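You operate a simulated robot arm through the tools that you are given. There is no shell and no other tool.

You run a simulated robot arm. Do the job below in one go: nothing can be reset, and whatever is moved stays where it is left.

JOB
Take the green pane out of the sash frame and rack it.
Fine: both glazing strips drawn back, top strip up and left open, pane standing in the free slot of the pane rack. Set down upright: pane.

The check looks at the end state, three seconds after you hand in, the way a careful person would. Anything else that was tipped, shoved, dropped, spilled or broken makes it a failure.

ROBOT AND FRAMES
A 6-joint arm with a three-finger gripper, fixed in place. Base frame: the origin is at the foot of the arm, x ahead of it, y to its left, z up. Units: cm, degrees, N and s.
Its first joint turns from -166.0 to 166.0 degrees. Payload 4.89 kg.
Tool frame: the origin (TCP) lies between the finger pads and is the grasp point; the fingertips stand 3 cm ahead of it; z points along the fingers, y is the line along which they close. Largest opening 16.4 cm; the body of the gripper starts 12.5 cm behind the TCP.
Orientation is told as [roll, pitch, yaw] about the base's x, y, z axes, in that order, counted from this pose: with the fingers straight down and closing along the base's y, the tool's x points along the base's -x, its y along +y and its z along -z.

CONTROLS
- The arm moves only by the tool arm_command. Its argument "moves" is a list of rows, each an object (a shift or turn left out is 0, a gripper value left out holds the last) with "dp": the shift along the tool's x, y, z in units of 50 mm (1.0 is 50 mm), a list of three; "angular": the turn, a rotation vector about the tool's x, y, z in units of 8 degrees (1.0 is 8 degrees), a list of three; "jaw": the gripper command, from -1 (shut) to 1 (fully open), values between in proportion. In form: [{"dp": [dx, dy, dz], "angular": [rx, ry, rz], "jaw": jaw}, ...]. A call has 1 to 20 rows; each row shifts and turns the commanded pose from where the row before left it, along the tool's axes as they then stand. A call with a number of a shift or a turn outside -1 to 1 is refused whole. Each row takes 0.2 s and may step no farther than 5 cm and 8.6 degrees from the row before; otherwise, or with a gripper value out of range, the whole call is refused. Where a pose cannot be reached the arm comes as near as it can. A force on the tool above 90 N (or 10 N above the force at the start of the call, whichever is more), or a blocked arm, ends the call early, and 0.2 s more pass. The fingers move at their own pace (about 10.8 cm/s each) and stop on an object; they squeeze with about 23 N. The grip force told is the motor's: it shows also when the fingers shut on nothing. Time passes only in rows, and 0.2 s behind the last, so rows that do not move let the fingers close. It gives the time, the measured TCP pose, the force on the tool (base axes), the opening and the grip force at its end, in the units of the frame above (readings bear some noise), with the torque about the TCP (base axes, N m) and any sound that the robot's microphone picked up.
- Cameras (640 x 400 px; columns grow to the right, rows downward): "scene" is fixed at [5.04, 64.97, 143.13]; the picture's right is [-0.86, -0.51, 0.00], its down [-0.01, 0.01, -1.00] and it looks along [0.51, -0.86, -0.01] (base axes); focal length 338 px, centre (320, 200). "wrist" rides on the gripper at [7.6, -0.2, -15.2] in the tool frame; the picture's right is [0.02, 1.00, 0.00], its down [-0.88, 0.02, -0.47] and it looks along [-0.47, 0.01, 0.88] (tool axes); focal length 247 px, centre (320, 200).
- capture(camera): a new picture of that camera. It takes no simulated time.
- lift_body(by): slides the trunk up (or, below 0, down) by that many cm; the arm rides with it, the base frame stays. It gives what a move gives, with no picture.
- pixel_to_xyz(camera, pixels): there is no depth. For up to 12 entries [column, row, z] of the newest picture of that camera ("zoom" is the newest enlarged one), the place [x, y] in the base frame at which the ray of that pixel passes the height z, good to about 0.3 cm. It takes no simulated time.
- zoom(camera, box): a new picture of the part [left, top, right, bottom] of that camera's present view, enlarged. It takes no simulated time.
- hand_in(): hands the job in; it is judged then, once.

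Unless the task says otherwise, let go and move clear before handing in.

The tools are called after "Emit:" by a JSON object that holds its "name" and its "arguments". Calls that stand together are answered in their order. arm_command: Moves the arm, as the interface text tells. Its arguments: {"type":"object","properties":{"moves":{"type":"array","items":{"type":"object","properties":{"dp":{"type":"array","items":{"type":"number"}},"angular":{"type":"array","items":{"type":"number"}},"jaw":{"type":"number"}}}}},"required":["moves"]} The other tools are called the same way: lift_body (by) slides the trunk up or down; capture (camera) takes a picture; pixel_to_xyz (camera, pixels) gives the place at which the rays of pixels pass given heights; zoom (camera, box) takes an enlarged picture of a part of a camera's view; hand_in () hands the job in.

At the start:

```text
clock: 0.0
eef_pos: [53.23, -20.75, 153.84]
ee_rot: [0.0, 0.0, 0.0]
contact_force: [0.0, -0.5, 1.1]
torque: [-0.01, 0.03, 0.02]
opening: 16.4
gripper_force: 0.0
trunk travel left (down, up): [-27.5, 11.5]
```

scene: 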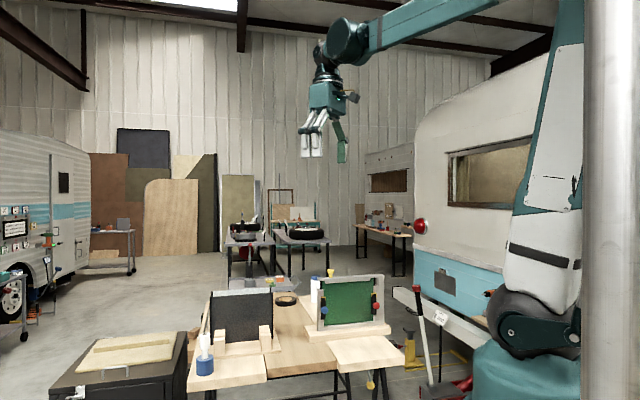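
wrist: 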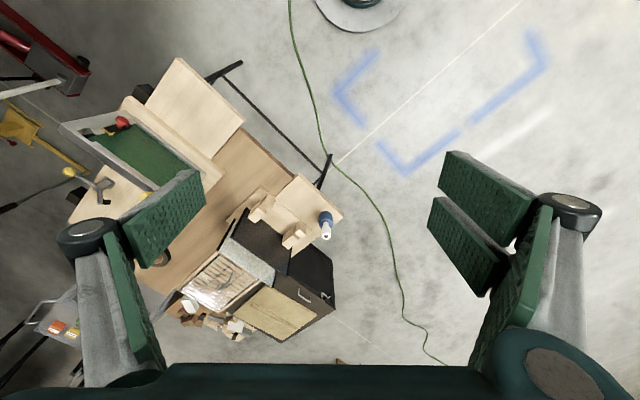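

The scene shows the green pane in its frame around (350,300) and a rack with a dark pane around (240,330). I'll zoom in on both for detail.

Emit:
{"name": "zoom", "arguments": {"camera": "scene", "box": [290, 250, 420, 400]}}

Emit:
{"name": "zoom", "arguments": {"camera": "scene", "box": [170, 260, 310, 400]}}

Emit:
{"name": "zoom", "arguments": {"camera": "wrist", "box": [50, 50, 270, 270]}}

Emit:
{"name": "zoom", "arguments": {"camera": "wrist", "box": [140, 150, 360, 350]}}

```text
2.67 times, centred on (355, 325) of scene
```

zoom: 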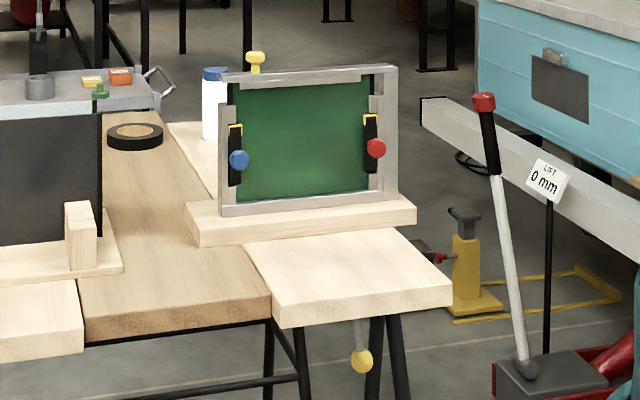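

```text
2.86 times, centred on (240, 330) of scene
```

zoom: 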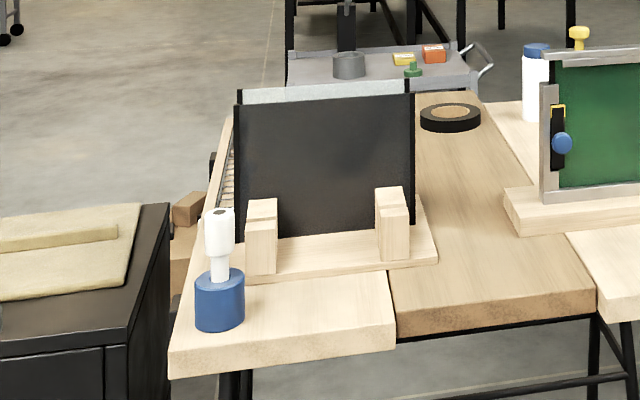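

```text
1.82 times, centred on (160, 160) of wrist
```

zoom: 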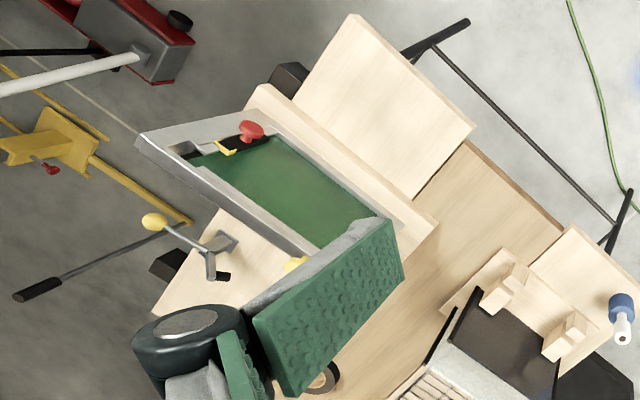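

```text
2.00 times, centred on (250, 250) of wrist
```

zoom: 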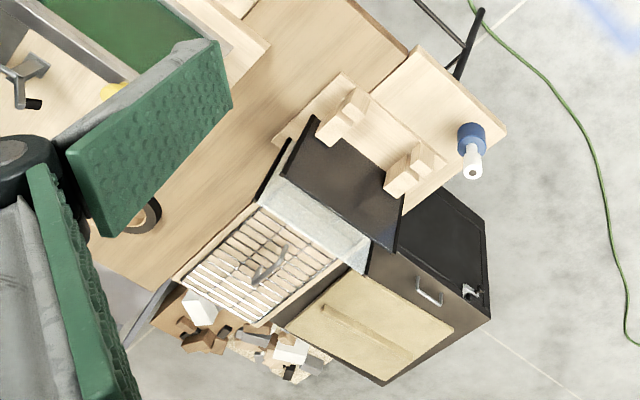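

The knobs (red at scene (376,305), wrist (121,121)) and the rack posts need heights, so I'll triangulate points seen in both cameras.

Emit:
{"name": "pixel_to_xyz", "arguments": {"camera": "scene", "pixels": [[376, 305.5, 60], [376, 305.5, 80], [376, 305.5, 100], [317, 331, 60], [317, 331, 80], [317, 331, 100], [211, 346, 60], [211, 346, 80], [211, 346, 100]]}}

Emit:
{"name": "pixel_to_xyz", "arguments": {"camera": "wrist", "pixels": [[121.5, 121.5, 60], [121.5, 121.5, 80], [121.5, 121.5, 100], [325, 236, 60], [325, 236, 80], [325, 236, 100]]}}

```text
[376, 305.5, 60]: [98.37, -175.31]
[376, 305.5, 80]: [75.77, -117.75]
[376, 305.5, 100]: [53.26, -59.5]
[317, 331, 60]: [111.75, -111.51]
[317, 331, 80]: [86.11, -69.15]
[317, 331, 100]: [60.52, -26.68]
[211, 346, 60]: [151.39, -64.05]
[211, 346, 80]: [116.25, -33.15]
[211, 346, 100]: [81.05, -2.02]
```

```text
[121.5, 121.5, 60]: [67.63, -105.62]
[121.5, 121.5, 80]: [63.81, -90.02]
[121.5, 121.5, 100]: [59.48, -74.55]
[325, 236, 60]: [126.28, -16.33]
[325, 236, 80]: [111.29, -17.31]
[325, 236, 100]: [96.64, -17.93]
```

Red knob triangulates to about (61,-80,93). Checking the yellow ball below the table in the scene (371,385), the yellow knob at top (331,273), and the matching wrist pixels.

Emit:
{"name": "pixel_to_xyz", "arguments": {"camera": "scene", "pixels": [[370.7, 385, 40], [370.7, 385, 60], [370.7, 385, 80], [330.7, 273.3, 90], [330.7, 273.3, 110], [205, 334, 80], [205, 334, 100], [324.7, 309.7, 90], [324.7, 309.7, 100], [289, 350, 80], [289, 350, 90], [392, 275, 100]]}}

Emit:
{"name": "pixel_to_xyz", "arguments": {"camera": "wrist", "pixels": [[69.3, 172, 40], [69.3, 172, 60], [69.3, 172, 80], [146.3, 195.7, 90], [146.3, 195.7, 110], [58, 124, 90], [58, 124, 110]]}}

```text
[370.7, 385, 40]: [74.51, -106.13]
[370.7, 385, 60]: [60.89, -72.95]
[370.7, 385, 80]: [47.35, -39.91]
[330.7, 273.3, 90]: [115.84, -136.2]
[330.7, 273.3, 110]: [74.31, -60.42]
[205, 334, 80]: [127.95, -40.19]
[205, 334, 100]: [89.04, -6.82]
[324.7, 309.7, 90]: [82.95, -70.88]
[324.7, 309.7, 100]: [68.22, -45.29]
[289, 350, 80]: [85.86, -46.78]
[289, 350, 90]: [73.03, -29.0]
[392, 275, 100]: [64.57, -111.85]
```

```text
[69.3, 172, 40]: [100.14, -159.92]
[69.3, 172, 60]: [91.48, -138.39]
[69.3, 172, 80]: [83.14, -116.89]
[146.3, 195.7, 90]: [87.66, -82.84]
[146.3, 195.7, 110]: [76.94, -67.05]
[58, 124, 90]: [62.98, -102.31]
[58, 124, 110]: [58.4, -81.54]
```

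Yellow top knob is about (78.5,-69,108) and the blue/red knobs sit at z≈93; the frame appears to face the base tangentially. I'll move the gripper to azimuth -46° for a close wrist look.

Emit:
{"name": "arm_command", "arguments": {"moves": [{"dp": [0.28, -0.556, 0.6]}, {"dp": [0.28, -0.556, 0.6]}, {"dp": [0.28, -0.556, 0.6]}, {"dp": [0.28, -0.556, 0.6]}, {"dp": [0.28, -0.556, 0.6]}, {"dp": [0.28, -0.556, 0.6]}, {"dp": [0.28, -0.556, 0.6]}, {"dp": [0.28, -0.556, 0.6]}, {"angular": [0, 0, 0.958]}, {"angular": [0, 0, 0.958]}, {"angular": [0, 0, 0.958]}, {"angular": [0, 0, 0.958]}, {"angular": [0, 0, 0.958]}, {"angular": [0, 0, 0.958]}]}}

Emit:
{"name": "capture", "arguments": {"camera": "wrist"}}

Emit:
{"name": "capture", "arguments": {"camera": "scene"}}

```text
clock: 3.0
eef_pos: [41.99, -42.78, 129.91]
ee_rot: [0.1, 0.0, -46.2]
contact_force: [-0.5, -0.3, -0.3]
torque: [-0.02, -0.03, -0.02]
opening: 16.37
gripper_force: 0.0
trunk travel left (down, up): [-27.5, 11.5]
```

```text
taken
```

wrist: 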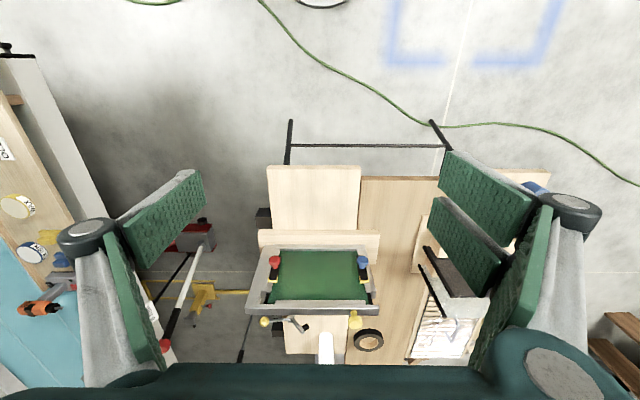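

```text
taken
```

scene: 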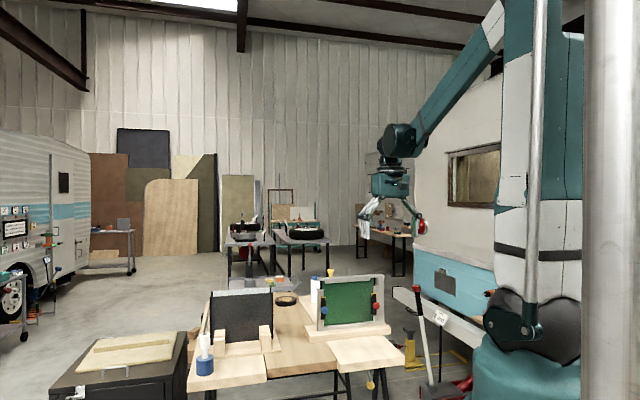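

The frame is central in the wrist view at (315,280), front facing the base. Zooming on it and on the rack at (455,280).

Emit:
{"name": "zoom", "arguments": {"camera": "wrist", "box": [230, 210, 400, 360]}}

Emit:
{"name": "zoom", "arguments": {"camera": "wrist", "box": [390, 150, 560, 370]}}

Emit:
{"name": "zoom", "arguments": {"camera": "scene", "box": [300, 260, 400, 350]}}

Emit:
{"name": "zoom", "arguments": {"camera": "scene", "box": [180, 270, 300, 390]}}

```text
2.67 times, centred on (315, 285) of wrist
```

zoom: 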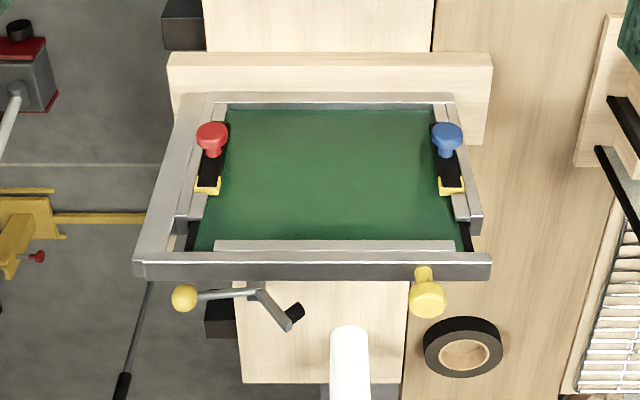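

```text
1.82 times, centred on (475, 260) of wrist
```

zoom: 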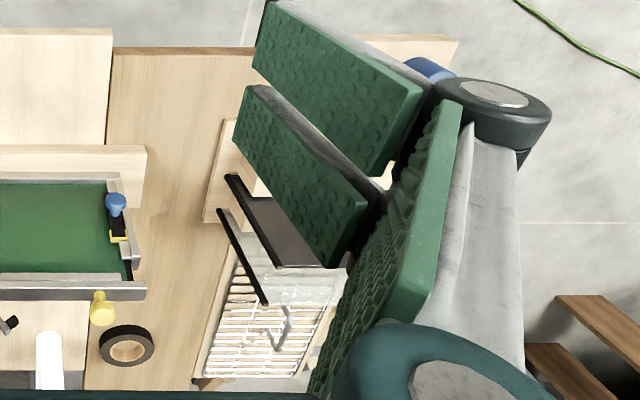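

```text
4.44 times, centred on (350, 305) of scene
```

zoom: 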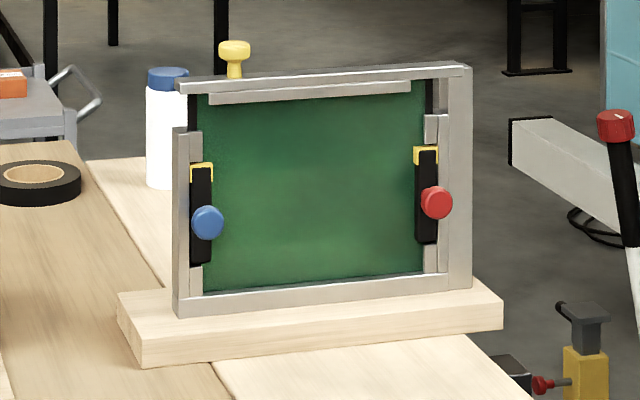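

```text
3.33 times, centred on (240, 330) of scene
```

zoom: 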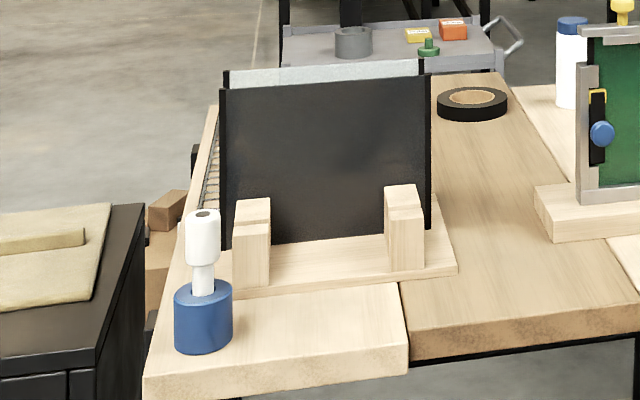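

The frame has red/blue strip knobs at left/right, a top rail with a yellow knob near the blue end, and a crank-like lever behind it. I'll move closer for a detailed look.

Emit:
{"name": "arm_command", "arguments": {"moves": [{"dp": [-0.667, 0, 0.6]}, {"dp": [-0.667, 0, 0.6]}, {"dp": [-0.667, 0, 0.6]}, {"dp": [-0.667, 0, 0.6]}, {"dp": [-0.667, 0, 0.6]}, {"dp": [-0.667, 0, 0.6]}]}}

Emit:
{"name": "capture", "arguments": {"camera": "wrist"}}

Emit:
{"name": "zoom", "arguments": {"camera": "wrist", "box": [200, 200, 440, 400]}}

```text
clock: 4.4
eef_pos: [55.91, -57.75, 111.83]
ee_rot: [0.0, -0.1, -46.0]
contact_force: [-1.3, 1.2, 0.4]
torque: [-0.17, -0.13, -0.03]
opening: 16.39
gripper_force: 0.1
trunk travel left (down, up): [-27.5, 11.5]
```

```text
taken
```

wrist: 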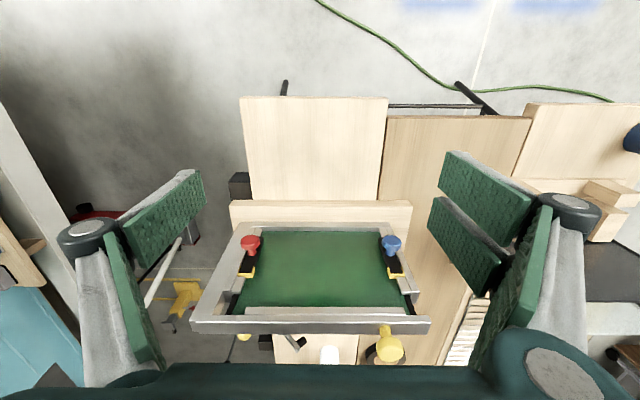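

```text
2.00 times, centred on (320, 300) of wrist
```

zoom: 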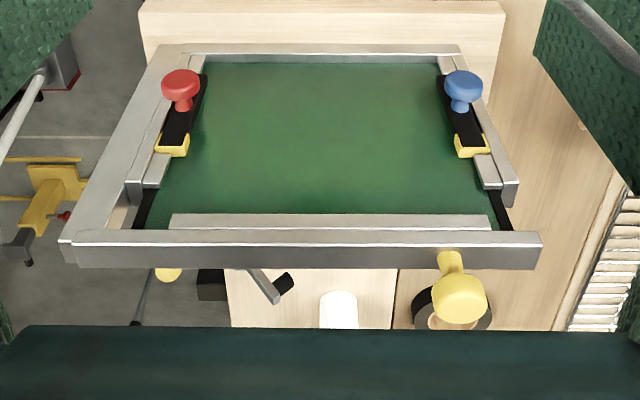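

Zooming further on each knob and the top rail.

Emit:
{"name": "zoom", "arguments": {"camera": "wrist", "box": [215, 215, 285, 330]}}

Emit:
{"name": "zoom", "arguments": {"camera": "wrist", "box": [370, 220, 435, 370]}}

Emit:
{"name": "zoom", "arguments": {"camera": "scene", "box": [310, 290, 350, 335]}}

Emit:
{"name": "zoom", "arguments": {"camera": "scene", "box": [360, 260, 400, 340]}}

Emit:
{"name": "zoom", "arguments": {"camera": "scene", "box": [340, 340, 400, 400]}}

```text
3.48 times, centred on (250, 272) of wrist
```

zoom: 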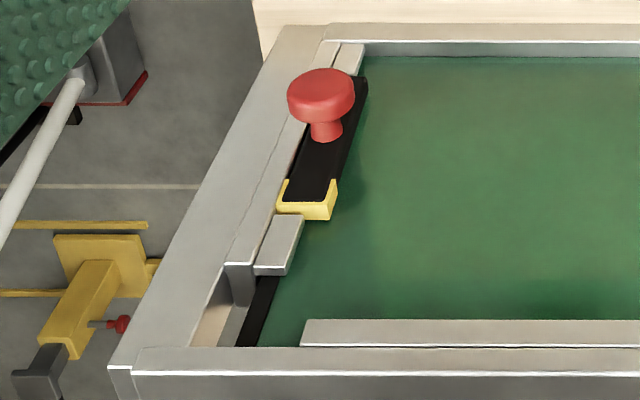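

```text
2.67 times, centred on (402, 295) of wrist
```

zoom: 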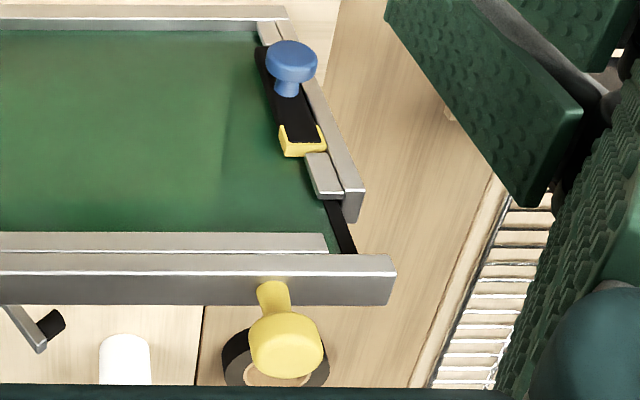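

```text
8.89 times, centred on (330, 312) of scene
```

zoom: 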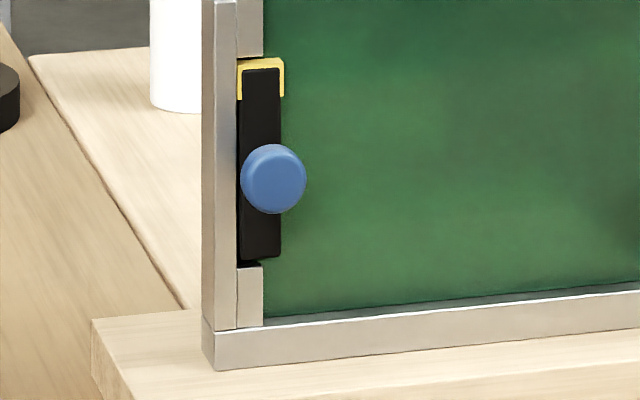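

```text
5.00 times, centred on (380, 300) of scene
```

zoom: 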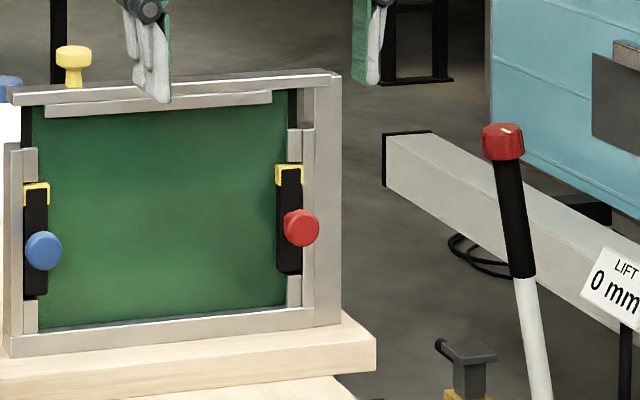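

```text
6.67 times, centred on (370, 370) of scene
```

zoom: 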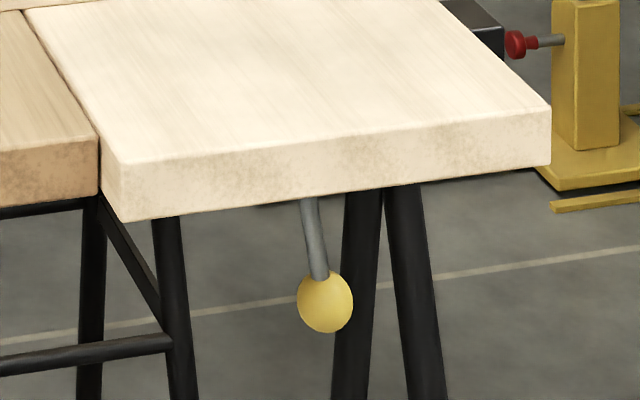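

Details are clear now: mushroom knobs on black blocks with yellow clips, a taller post on the red side (probably the hinge of the top rail). I'll triangulate the key points from this closer view.

Emit:
{"name": "pixel_to_xyz", "arguments": {"camera": "wrist", "pixels": [[250, 242.5, 90], [250, 242.5, 96], [391.5, 242.5, 90], [391.5, 242.5, 96], [389, 346, 104], [389, 346, 110], [193, 327, 104], [430, 325, 104], [231, 203, 80], [411, 203, 80], [268, 228, 84], [381, 228, 84]]}}

Emit:
{"name": "pixel_to_xyz", "arguments": {"camera": "scene", "pixels": [[376.2, 305.6, 90], [376.2, 305.6, 96], [324.7, 309.6, 90], [324.7, 309.6, 96], [330.6, 272.5, 104], [330.6, 272.5, 110], [312, 280, 100], [312, 280, 106], [386, 274.5, 100], [386, 274.5, 106], [313, 332, 80], [390, 323, 80]]}}

```text
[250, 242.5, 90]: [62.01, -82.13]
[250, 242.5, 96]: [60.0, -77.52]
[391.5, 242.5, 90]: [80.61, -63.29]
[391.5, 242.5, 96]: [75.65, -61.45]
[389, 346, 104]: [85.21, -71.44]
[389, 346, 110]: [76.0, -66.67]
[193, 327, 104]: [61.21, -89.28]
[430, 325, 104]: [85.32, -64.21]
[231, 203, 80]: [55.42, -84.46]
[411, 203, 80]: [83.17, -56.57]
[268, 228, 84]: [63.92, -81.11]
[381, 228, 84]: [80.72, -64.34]
```

```text
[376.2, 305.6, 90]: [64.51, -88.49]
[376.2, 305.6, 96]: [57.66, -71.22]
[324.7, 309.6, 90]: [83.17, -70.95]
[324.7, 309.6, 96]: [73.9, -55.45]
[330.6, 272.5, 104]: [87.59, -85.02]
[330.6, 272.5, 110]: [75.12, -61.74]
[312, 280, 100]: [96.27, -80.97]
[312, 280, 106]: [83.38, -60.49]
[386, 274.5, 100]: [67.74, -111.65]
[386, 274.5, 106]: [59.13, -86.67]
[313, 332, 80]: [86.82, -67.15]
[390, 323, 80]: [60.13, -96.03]
```

Red knob head is at about (61.0,-79.8,93.0), blue at (77.9,-62.3,93.3), and the frame plane faces azimuth -44°. I'll tilt the tool 60° so the camera looks frontally and take a look.

Emit:
{"name": "arm_command", "arguments": {"moves": [{"angular": [0, -0.9375, 0]}, {"angular": [0, -0.9375, 0]}, {"angular": [0, -0.9375, 0]}, {"angular": [0, -0.9375, 0]}, {"angular": [0, -0.9375, 0]}, {"angular": [0, -0.9375, 0]}, {"angular": [0, -0.9375, 0]}, {"angular": [0, -0.9375, 0]}]}}

Emit:
{"name": "capture", "arguments": {"camera": "wrist"}}

Emit:
{"name": "capture", "arguments": {"camera": "scene"}}

```text
clock: 6.2
eef_pos: [55.79, -57.44, 112.04]
ee_rot: [-0.1, -60.1, -45.8]
contact_force: [-0.7, 0.9, 0.8]
torque: [-0.01, 0.0, 0.02]
opening: 16.38
gripper_force: 0.2
trunk travel left (down, up): [-27.5, 11.5]
```

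```text
taken
```

wrist: 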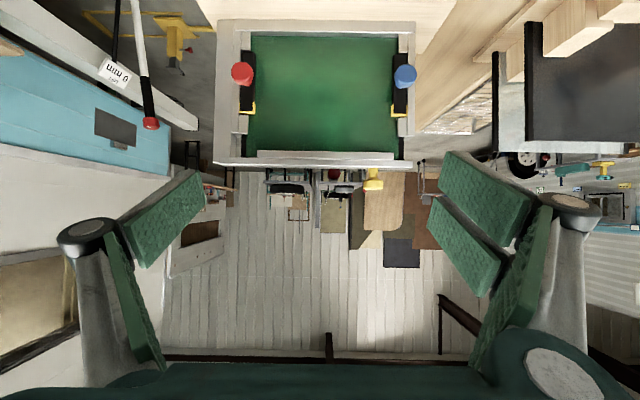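

```text
taken
```

scene: 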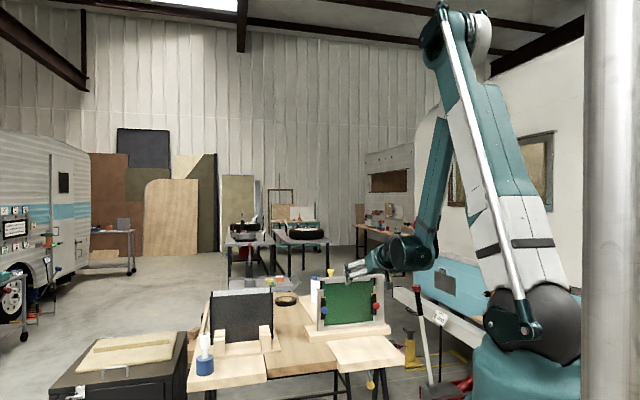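

Now I have an (upside-down) frontal view: frame spans columns 215–415, rows 20–165. Zooming on it.

Emit:
{"name": "zoom", "arguments": {"camera": "wrist", "box": [200, 10, 320, 190]}}

Emit:
{"name": "zoom", "arguments": {"camera": "wrist", "box": [310, 10, 430, 200]}}

Emit:
{"name": "zoom", "arguments": {"camera": "wrist", "box": [430, 0, 640, 180]}}

```text
2.22 times, centred on (260, 100) of wrist
```

zoom: 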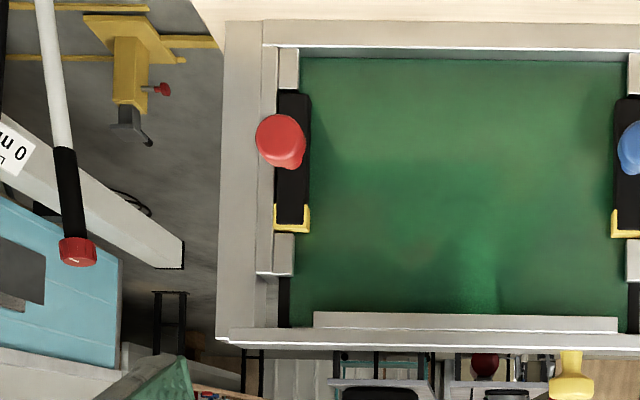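

```text
2.11 times, centred on (370, 105) of wrist
```

zoom: 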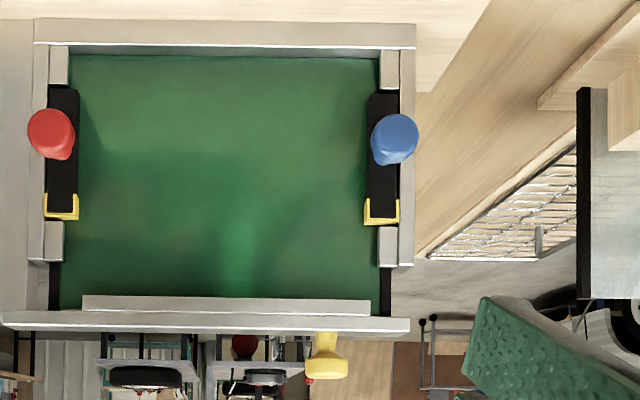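

```text
2.22 times, centred on (535, 90) of wrist
```

zoom: 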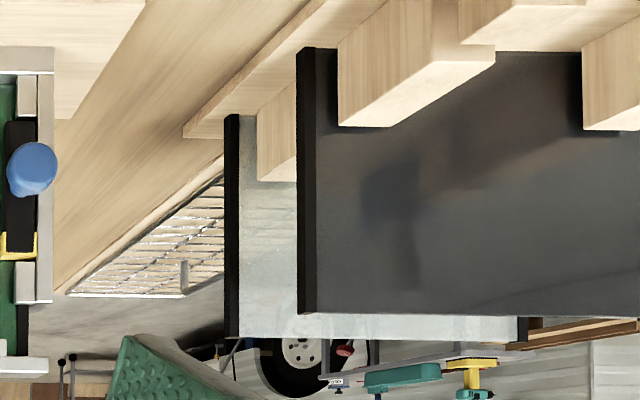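

The frontal view confirms strip knobs left/right and a rack with two panes to the right. I'll line up in front of the red knob with the jaws partly closed, 8 cm back along the tool axis.

Emit:
{"name": "arm_command", "arguments": {"moves": [{"angular": [-0.206, 0, -0.119], "jaw": -0.27}, {"dp": [0.227, -0.417, 0.609]}, {"dp": [0.227, -0.417, 0.609]}, {"dp": [0.227, -0.417, 0.609]}, {"dp": [0.227, -0.417, 0.609]}, {"dp": [0.227, -0.417, 0.609]}, {"dp": [0.227, -0.417, 0.609]}, {}]}}

Emit:
{"name": "capture", "arguments": {"camera": "wrist"}}

Emit:
{"name": "capture", "arguments": {"camera": "scene"}}

```text
clock: 8.0
eef_pos: [55.84, -75.2, 96.71]
ee_rot: [0.0, -59.9, -44.1]
contact_force: [1.4, -1.2, -0.5]
torque: [0.01, 0.0, 0.02]
opening: 5.98
gripper_force: 0.1
trunk travel left (down, up): [-27.5, 11.5]
```

```text
taken
```

wrist: 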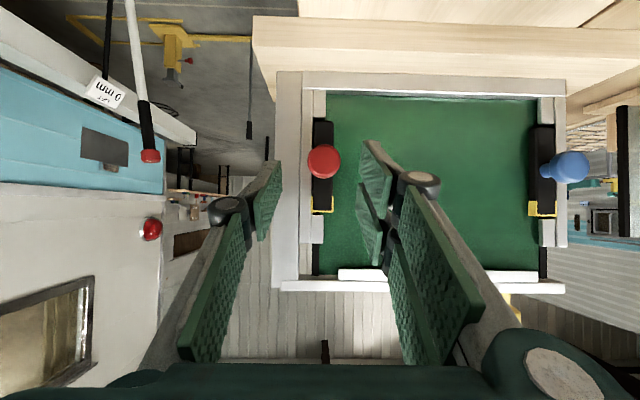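

```text
taken
```

scene: 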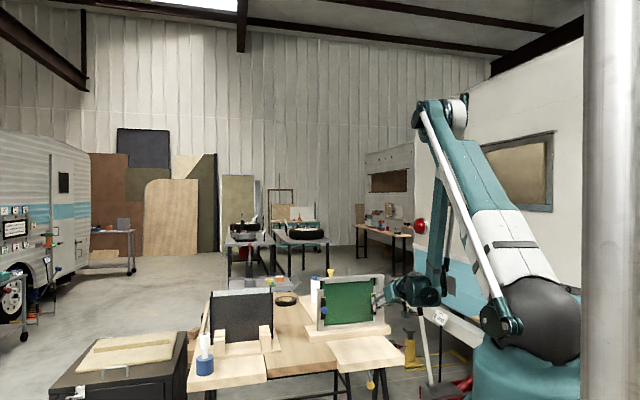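

Red knob at (323,160) lies between the fingers (tips at about columns 270 and 375). Zooming for strip detail before approaching.

Emit:
{"name": "zoom", "arguments": {"camera": "wrist", "box": [265, 90, 385, 290]}}

Emit:
{"name": "zoom", "arguments": {"camera": "wrist", "box": [500, 80, 600, 300]}}

```text
2.00 times, centred on (325, 190) of wrist
```

zoom: 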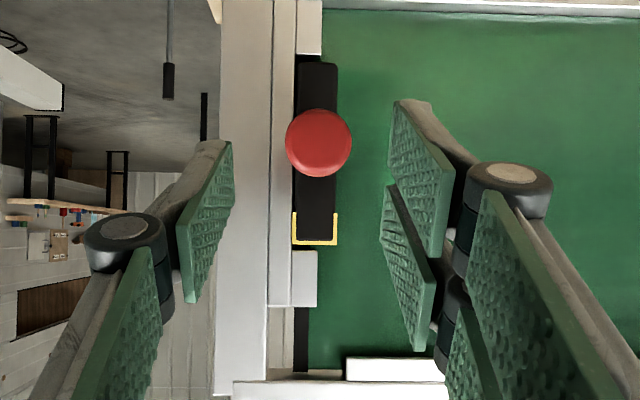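

```text
1.82 times, centred on (550, 190) of wrist
```

zoom: 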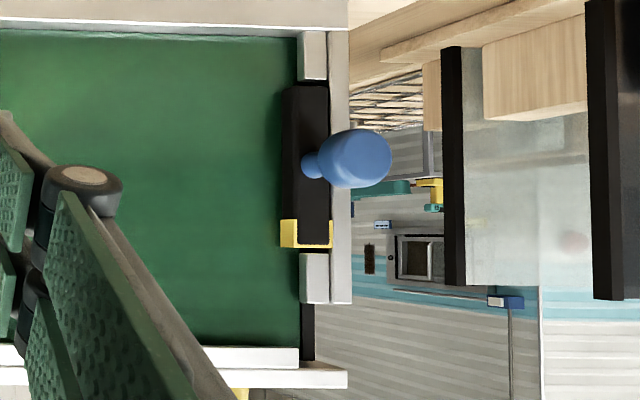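

Aligned on the red knob. Advancing 6 cm along the tool axis, then closing on the knob.

Emit:
{"name": "arm_command", "arguments": {"moves": [{"dp": [0, 0, 0.6]}, {"dp": [0, 0, 0.6]}, {}]}}

Emit:
{"name": "capture", "arguments": {"camera": "wrist"}}

Emit:
{"name": "zoom", "arguments": {"camera": "scene", "box": [340, 260, 440, 350]}}

```text
clock: 8.8
eef_pos: [59.53, -78.78, 93.71]
ee_rot: [0.1, -60.1, -44.1]
contact_force: [1.4, -0.2, -1.4]
torque: [-0.02, -0.02, 0.04]
opening: 5.97
gripper_force: 0.1
trunk travel left (down, up): [-27.5, 11.5]
```

```text
taken
```

wrist: 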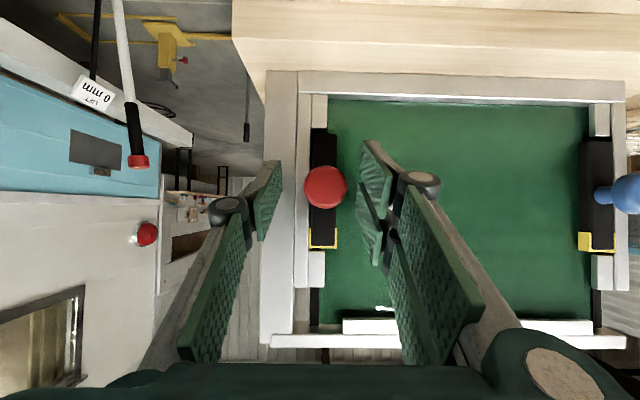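

```text
4.44 times, centred on (390, 305) of scene
```

zoom: 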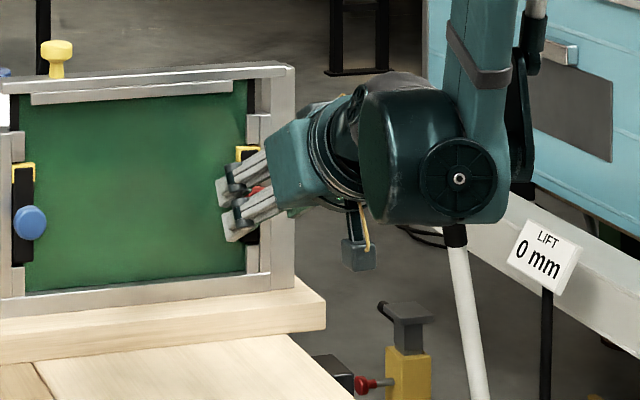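

Knob at (325,187) lies right between the pads. Closing the jaws.

Emit:
{"name": "arm_command", "arguments": {"moves": [{"jaw": -1}, {"jaw": -1}, {"jaw": -1}]}}

Emit:
{"name": "zoom", "arguments": {"camera": "wrist", "box": [240, 90, 400, 290]}}

```text
clock: 9.6
eef_pos: [59.91, -78.34, 93.84]
ee_rot: [-0.1, -60.0, -43.9]
contact_force: [33.3, 29.8, 6.0]
torque: [0.19, -0.43, 0.98]
opening: 3.11
gripper_force: 45.2
trunk travel left (down, up): [-27.5, 11.5]
```

```text
2.00 times, centred on (320, 190) of wrist
```

zoom: 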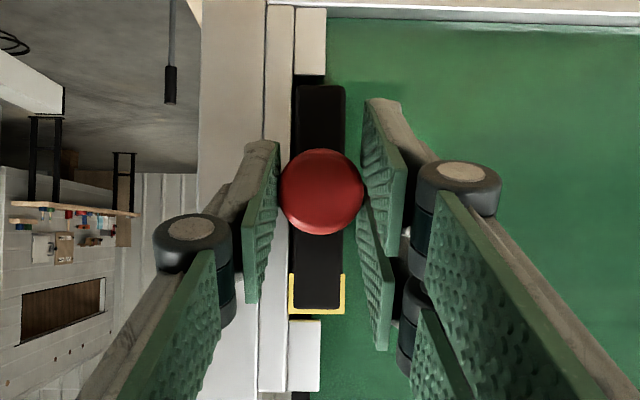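

The fingers hold the 3.1 cm head, but the tool is loaded ~44 N along +t, so I was ~0.6 cm off-centre and the knob did not give outward. I'll relieve that offset.

Emit:
{"name": "arm_command", "arguments": {"moves": [{"dp": [0, 0.112, 0]}, {}]}}

```text
clock: 10.2
eef_pos: [59.81, -78.41, 93.81]
ee_rot: [-0.1, -60.0, -44.0]
contact_force: [-2.4, 8.8, -3.7]
torque: [-0.12, 0.28, -0.01]
opening: 3.1
gripper_force: 45.2
trunk travel left (down, up): [-27.5, 11.5]
```

Load is gone. Testing gently: first 0.5 cm upward.

Emit:
{"name": "arm_command", "arguments": {"moves": [{"dp": [-0.0866, 0, -0.05]}, {}]}}

```text
clock: 10.8
eef_pos: [59.89, -78.51, 93.99]
ee_rot: [-0.1, -59.7, -44.2]
contact_force: [-33.8, -0.9, -58.6]
torque: [0.71, 0.82, -0.72]
opening: 3.09
gripper_force: 45.2
trunk travel left (down, up): [-27.5, 11.5]
```

Upward is blocked (-59 N). Returning and testing downward.

Emit:
{"name": "arm_command", "arguments": {"moves": [{"dp": [0.0866, 0, 0.05]}, {}, {"dp": [0.0866, 0, 0.05]}, {}]}}

```text
clock: 11.8
eef_pos: [59.86, -78.36, 93.71]
ee_rot: [0.0, -60.4, -44.4]
contact_force: [-40.2, -42.6, 57.0]
torque: [-1.38, -0.17, -1.21]
opening: 3.11
gripper_force: 45.2
trunk travel left (down, up): [-27.5, 11.5]
```

Downward is blocked too. Back to neutral and read forces.

Emit:
{"name": "arm_command", "arguments": {"moves": [{"dp": [-0.0866, 0, -0.05]}, {}, {}]}}

```text
clock: 12.6
eef_pos: [59.99, -78.47, 93.76]
ee_rot: [0.3, -59.8, -44.4]
contact_force: [-46.1, -40.5, -9.3]
torque: [-0.19, 0.29, -1.15]
opening: 3.1
gripper_force: 44.9
trunk travel left (down, up): [-27.5, 11.5]
```

Lateral force reads -61 N although TCP is centred; waiting to see if it settles.

Emit:
{"name": "arm_command", "arguments": {"moves": [{}, {}, {}, {}]}}

Emit:
{"name": "zoom", "arguments": {"camera": "wrist", "box": [240, 90, 400, 290]}}

```text
clock: 13.6
eef_pos: [59.96, -78.51, 93.76]
ee_rot: [0.2, -59.9, -44.2]
contact_force: [-52.8, -32.1, -28.8]
torque: [0.36, 0.55, -1.19]
opening: 3.12
gripper_force: 44.7
trunk travel left (down, up): [-27.5, 11.5]
```

```text
2.00 times, centred on (320, 190) of wrist
```

zoom: 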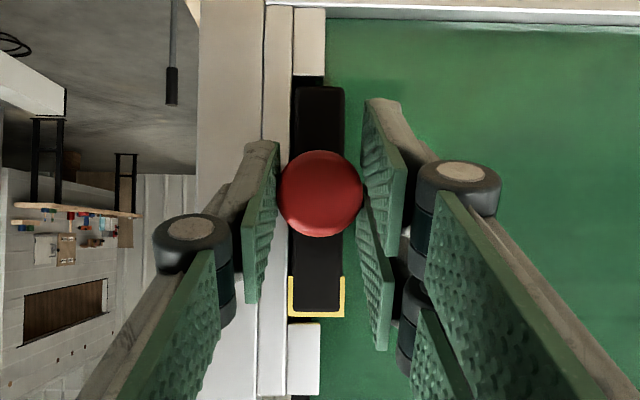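

No sideways or vertical motion at ~60 N. Testing a pull straight out toward the base (−n), 0.6 cm.

Emit:
{"name": "arm_command", "arguments": {"moves": [{"dp": [0.06, -0.02, -0.104]}, {}]}}

Emit:
{"name": "zoom", "arguments": {"camera": "wrist", "box": [240, 90, 400, 290]}}

```text
clock: 14.2
eef_pos: [59.64, -78.11, 93.89]
ee_rot: [0.1, -60.0, -44.3]
contact_force: [-37.6, -39.3, -26.5]
torque: [0.17, 0.41, -0.98]
opening: 3.08
gripper_force: 45.2
trunk travel left (down, up): [-27.5, 11.5]
```

```text
2.00 times, centred on (320, 190) of wrist
```

zoom: 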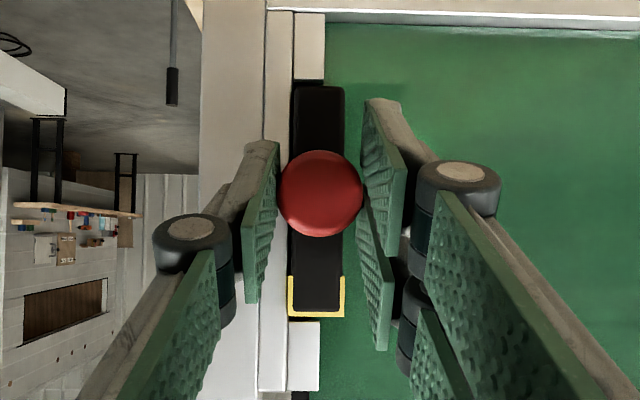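

The pull moved ~0.5 cm with almost no resistance along n, so pulling out is the free direction. Continuing the pull in small steps while easing the sideways load.

Emit:
{"name": "arm_command", "arguments": {"moves": [{"dp": [0.06, -0.06, -0.104]}, {}, {"dp": [0.06, -0.03, -0.104]}, {}]}}

Emit:
{"name": "zoom", "arguments": {"camera": "wrist", "box": [240, 90, 400, 290]}}

Emit:
{"name": "zoom", "arguments": {"camera": "scene", "box": [340, 260, 440, 350]}}

```text
clock: 15.2
eef_pos: [58.85, -77.41, 93.76]
ee_rot: [0.1, -59.9, -44.1]
contact_force: [45.4, -35.4, 3.9]
torque: [-0.31, -0.36, -0.11]
opening: 3.16
gripper_force: 44.5
trunk travel left (down, up): [-27.5, 11.5]
```

```text
2.00 times, centred on (320, 190) of wrist
```

zoom: 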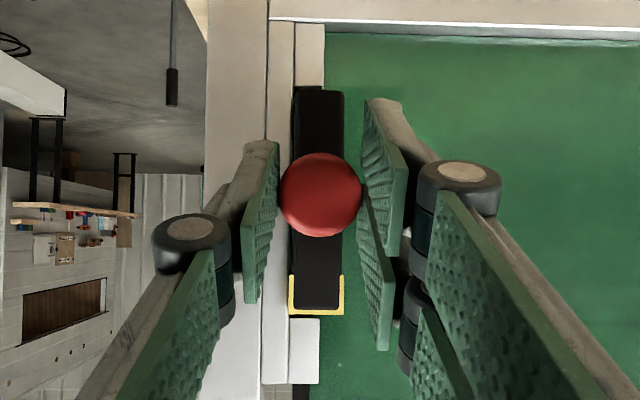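

```text
4.44 times, centred on (390, 305) of scene
```

zoom: 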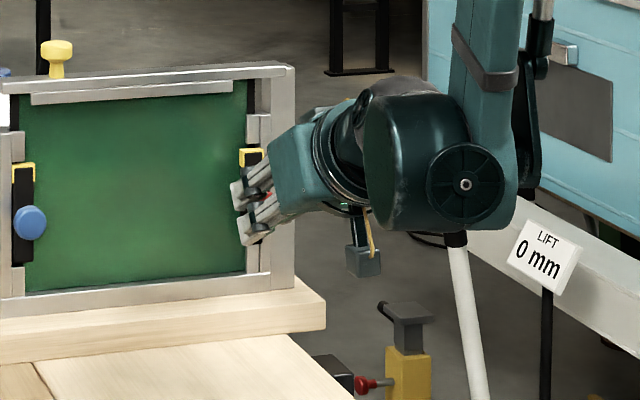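

It stopped after ~1.5 cm of pull (57 N resisting along n now), and block and clip came with it. I'll ease the pull slightly and test whether it now slides sideways outward (−t).

Emit:
{"name": "arm_command", "arguments": {"moves": [{"dp": [-0.025, 0, 0.0433]}, {"dp": [0, -0.1, 0]}, {}]}}

```text
clock: 16.0
eef_pos: [58.74, -77.45, 93.72]
ee_rot: [-0.1, -59.8, -43.7]
contact_force: [54.3, 55.0, -13.5]
torque: [0.47, 0.01, 1.34]
opening: 3.11
gripper_force: 45.0
trunk travel left (down, up): [-27.5, 11.5]
```

Outward is blocked (77 N, no motion). Undoing that and testing up in the pulled state.

Emit:
{"name": "arm_command", "arguments": {"moves": [{"dp": [0, 0.1, 0]}, {}, {"dp": [-0.0866, 0, -0.05]}, {}]}}

```text
clock: 17.0
eef_pos: [59.14, -77.65, 94.08]
ee_rot: [0.0, -59.6, -43.9]
contact_force: [34.9, 35.8, -60.3]
torque: [0.86, 1.16, 1.15]
opening: 3.12
gripper_force: 44.9
trunk travel left (down, up): [-27.5, 11.5]
```

Up is blocked as well. Testing down in the pulled state.

Emit:
{"name": "arm_command", "arguments": {"moves": [{"dp": [0.0866, 0, 0.05]}, {}, {"dp": [0.0866, 0.03, 0.05]}, {}]}}

Emit:
{"name": "zoom", "arguments": {"camera": "wrist", "box": [240, 90, 400, 290]}}

```text
clock: 18.0
eef_pos: [58.86, -77.48, 93.74]
ee_rot: [-0.2, -60.3, -44.0]
contact_force: [23.3, 12.3, 56.0]
torque: [-0.73, -1.23, 0.35]
opening: 3.2
gripper_force: 44.9
trunk travel left (down, up): [-27.5, 11.5]
```

```text
2.00 times, centred on (320, 190) of wrist
```

zoom: 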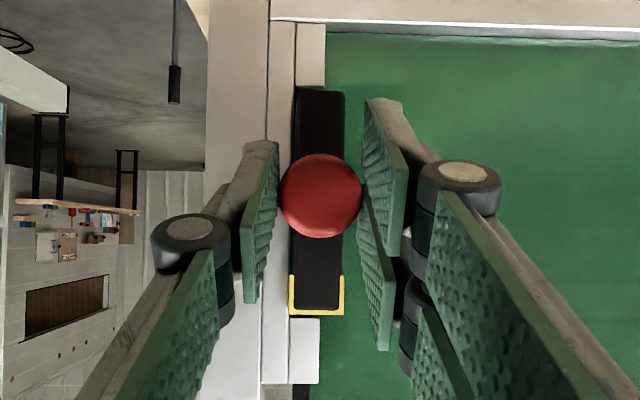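

Only the outward pull is free. I'll ease the vertical load, keep it pulled to the stop, then release and check whether it stays drawn.

Emit:
{"name": "arm_command", "arguments": {"moves": [{"dp": [-0.0866, 0, -0.05]}, {"dp": [0.02, 0, -0.035]}, {}, {}]}}

```text
clock: 19.0
eef_pos: [58.81, -77.31, 93.78]
ee_rot: [0.0, -59.9, -44.0]
contact_force: [22.5, -12.0, -17.0]
torque: [0.12, 0.21, -0.08]
opening: 3.11
gripper_force: 44.9
trunk travel left (down, up): [-27.5, 11.5]
```

Emit:
{"name": "arm_command", "arguments": {"moves": [{"dp": [0.04, 0, -0.07]}, {}, {}]}}

Emit:
{"name": "zoom", "arguments": {"camera": "wrist", "box": [240, 90, 400, 290]}}

```text
clock: 19.8
eef_pos: [58.49, -77.13, 93.71]
ee_rot: [0.0, -59.8, -43.9]
contact_force: [41.8, -30.5, -5.1]
torque: [-0.09, -0.12, 0.13]
opening: 3.15
gripper_force: 44.6
trunk travel left (down, up): [-27.5, 11.5]
```

```text
2.00 times, centred on (320, 190) of wrist
```

zoom: 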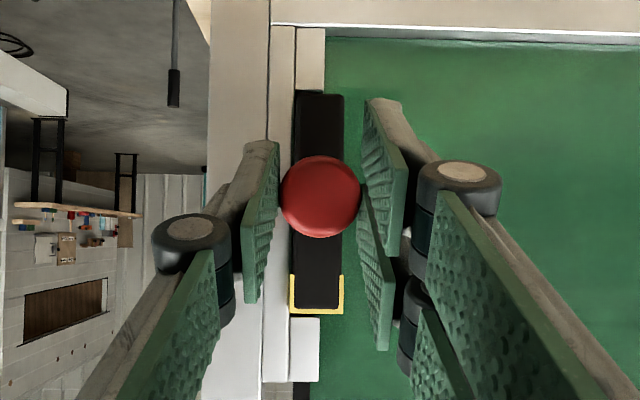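

The block and clip kept constant size in view while the frame receded, so the strip block has come out ~1.5 cm with a firm stop. Releasing and backing off to check it stays.

Emit:
{"name": "arm_command", "arguments": {"moves": [{"jaw": -0.27}, {"jaw": -0.27}, {}, {"dp": [0, 0, -0.6]}, {"dp": [0, 0, -0.6]}, {}]}}

Emit:
{"name": "capture", "arguments": {"camera": "wrist"}}

Emit:
{"name": "zoom", "arguments": {"camera": "wrist", "box": [250, 60, 400, 290]}}

Emit:
{"name": "zoom", "arguments": {"camera": "scene", "box": [340, 260, 440, 350]}}

```text
clock: 21.2
eef_pos: [54.65, -73.48, 96.87]
ee_rot: [-0.1, -60.0, -44.2]
contact_force: [-0.6, 1.1, 0.2]
torque: [0.02, 0.04, -0.02]
opening: 5.98
gripper_force: 0.1
trunk travel left (down, up): [-27.5, 11.5]
```

```text
taken
```

wrist: 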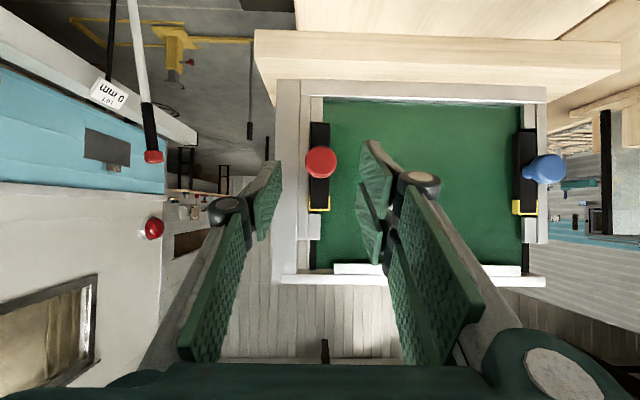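

```text
1.74 times, centred on (325, 175) of wrist
```

zoom: 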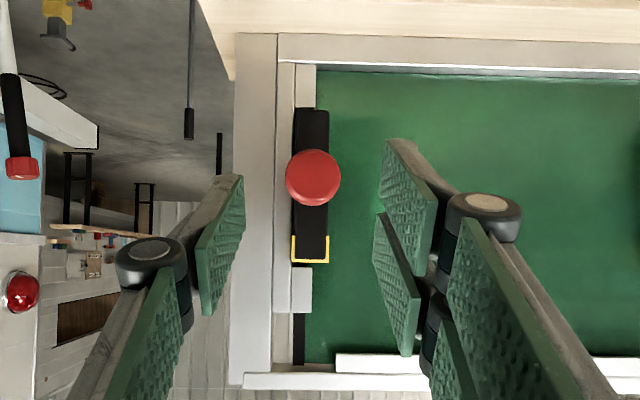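

```text
4.44 times, centred on (390, 305) of scene
```

zoom: 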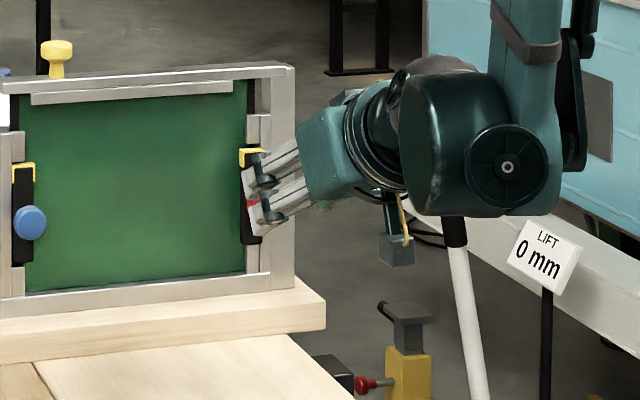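

The red strip stays drawn out (block shifted ~3 px right/down in the scene zoom, as expected for ~1.5 cm). Now moving across to the blue knob at the same standoff.

Emit:
{"name": "arm_command", "arguments": {"moves": [{"dp": [0, 0.968, 0]}, {"dp": [0, 0.968, 0]}, {"dp": [0, 0.968, 0]}, {"dp": [0, 0.968, 0]}, {"dp": [0, 0.968, 0]}, {}, {}]}}

Emit:
{"name": "capture", "arguments": {"camera": "wrist"}}

Emit:
{"name": "zoom", "arguments": {"camera": "wrist", "box": [50, 60, 250, 300]}}

Emit:
{"name": "zoom", "arguments": {"camera": "scene", "box": [340, 260, 440, 350]}}

```text
clock: 22.8
eef_pos: [72.18, -56.43, 97.68]
ee_rot: [0.0, -60.1, -44.0]
contact_force: [0.6, -0.3, 0.3]
torque: [-0.03, 0.04, -0.1]
opening: 5.99
gripper_force: 0.1
out of reach, approached as far as the arm can: row 2, 3
trunk travel left (down, up): [-27.5, 11.5]
```

```text
taken
```

wrist: 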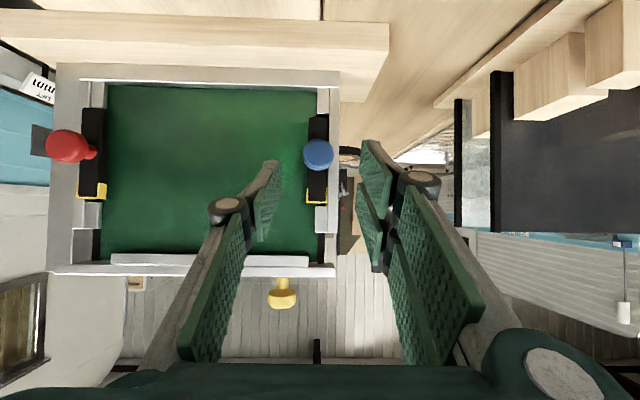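

```text
1.67 times, centred on (150, 180) of wrist
```

zoom: 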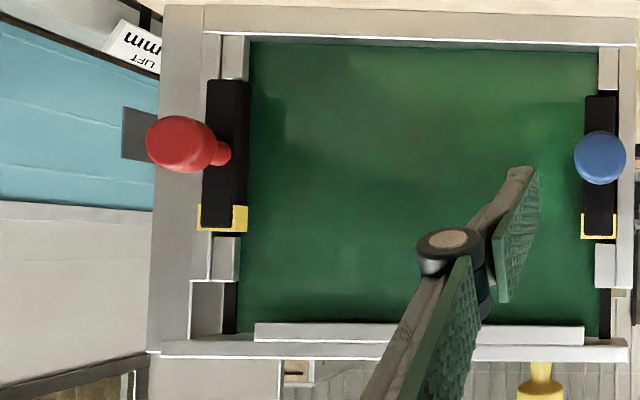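

```text
4.44 times, centred on (390, 305) of scene
```

zoom: 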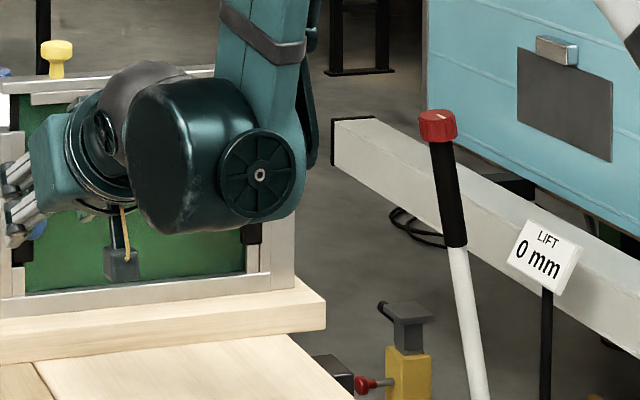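

Red knob now computes to n≈98.0 versus 99.3 before, so it is drawn out and staying. Blue knob is at (318,155); shifting 0.2 cm and advancing 7.6 cm, then closing.

Emit:
{"name": "arm_command", "arguments": {"moves": [{"dp": [0, -0.04, 0.5]}, {"dp": [0, 0, 0.52]}, {"dp": [0, 0, 0.5]}, {}, {}]}}

Emit:
{"name": "zoom", "arguments": {"camera": "wrist", "box": [240, 90, 400, 290]}}

```text
clock: 24.0
eef_pos: [76.72, -61.11, 93.88]
ee_rot: [0.1, -60.0, -43.9]
contact_force: [0.2, 0.3, -0.6]
torque: [0.02, -0.04, 0.04]
opening: 5.98
gripper_force: 0.0
trunk travel left (down, up): [-27.5, 11.5]
```

```text
2.00 times, centred on (320, 190) of wrist
```

zoom: 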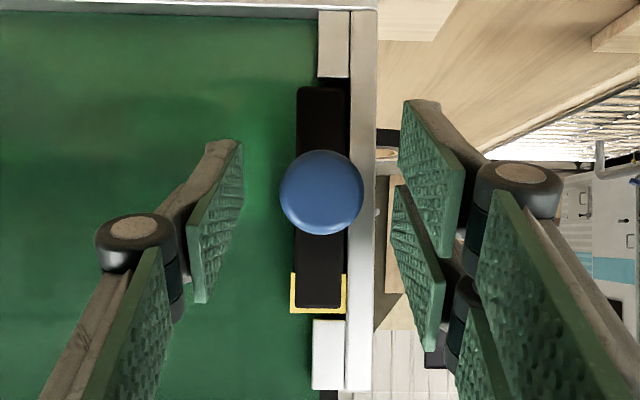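

Blue knob centred at zoom column 321. Closing on it.

Emit:
{"name": "arm_command", "arguments": {"moves": [{"jaw": -1}, {"jaw": -1}, {"jaw": -1}]}}

```text
clock: 24.8
eef_pos: [76.71, -61.12, 93.95]
ee_rot: [0.0, -60.0, -44.0]
contact_force: [5.0, 5.9, 1.0]
torque: [0.0, -0.13, 0.11]
opening: 3.12
gripper_force: 44.8
trunk travel left (down, up): [-27.5, 11.5]
```

Centred grip with little side load. Pulling straight out (−n) in 0.6 cm steps.

Emit:
{"name": "arm_command", "arguments": {"moves": [{"dp": [0.06, 0, -0.104]}, {}, {"dp": [0.06, 0, -0.104]}, {}, {"dp": [0.04, 0, -0.07]}, {}]}}

Emit:
{"name": "zoom", "arguments": {"camera": "wrist", "box": [240, 90, 400, 290]}}

```text
clock: 26.2
eef_pos: [75.88, -60.25, 93.89]
ee_rot: [0.1, -60.0, -43.9]
contact_force: [74.1, -14.6, 5.0]
torque: [-0.17, -0.66, 0.46]
opening: 3.13
gripper_force: 44.8
trunk travel left (down, up): [-27.5, 11.5]
```

```text
2.00 times, centred on (320, 190) of wrist
```

zoom: 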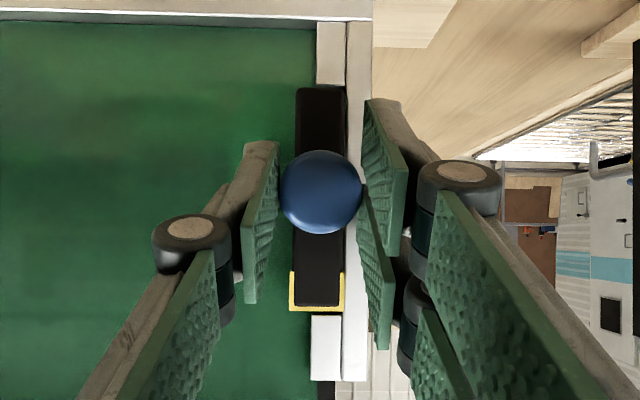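

Moved ~1.2 cm, now 63 N resisting. There is also a +t load of ~40 N; easing that and pulling slightly more to confirm it's the stop.

Emit:
{"name": "arm_command", "arguments": {"moves": [{"dp": [0, 0.06, 0]}, {}, {"dp": [0.02, 0, -0.035]}, {}, {}]}}

Emit:
{"name": "zoom", "arguments": {"camera": "wrist", "box": [240, 90, 400, 290]}}

```text
clock: 27.4
eef_pos: [75.72, -60.09, 93.77]
ee_rot: [-0.1, -60.0, -44.0]
contact_force: [35.0, -23.4, 3.4]
torque: [-0.29, -0.24, 0.16]
opening: 3.12
gripper_force: 44.9
trunk travel left (down, up): [-27.5, 11.5]
```

```text
2.00 times, centred on (320, 190) of wrist
```

zoom: 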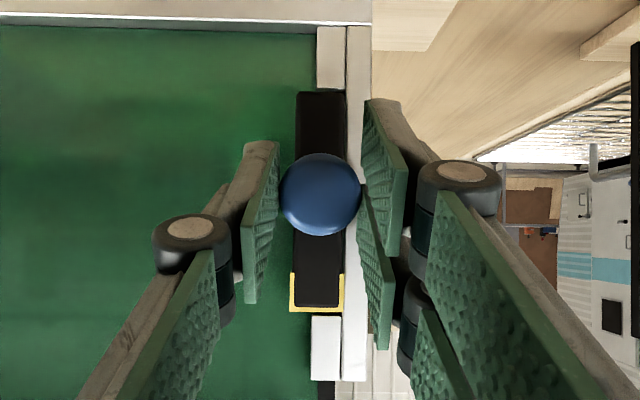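

Slipping slightly now at the stop; the blue strip came out ~1.3–1.4 cm like the red. Releasing and backing off, then looking at both strips.

Emit:
{"name": "arm_command", "arguments": {"moves": [{"jaw": -0.27}, {"jaw": -0.27}, {}, {"dp": [0, 0, -0.7]}, {"dp": [0, 0, -0.7]}, {}]}}

Emit:
{"name": "capture", "arguments": {"camera": "wrist"}}

Emit:
{"name": "zoom", "arguments": {"camera": "scene", "box": [305, 260, 405, 350]}}

```text
clock: 28.8
eef_pos: [71.58, -55.81, 97.97]
ee_rot: [-0.1, -59.8, -44.1]
contact_force: [-0.6, 1.3, 0.3]
torque: [0.02, 0.0, 0.02]
opening: 6.01
gripper_force: 0.1
out of reach, approached as far as the arm can: row 5
trunk travel left (down, up): [-27.5, 11.5]
```

```text
taken
```

wrist: 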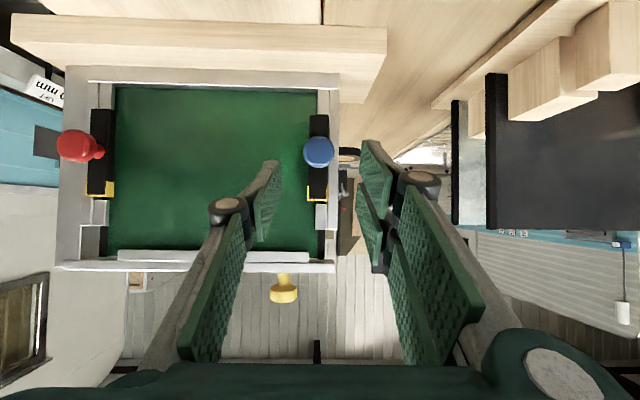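

```text
4.44 times, centred on (355, 305) of scene
```

zoom: 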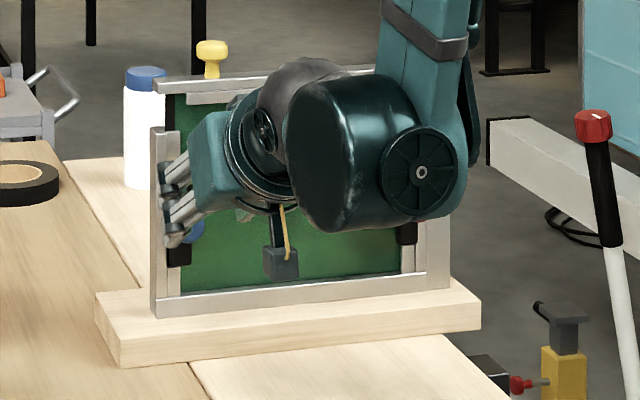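

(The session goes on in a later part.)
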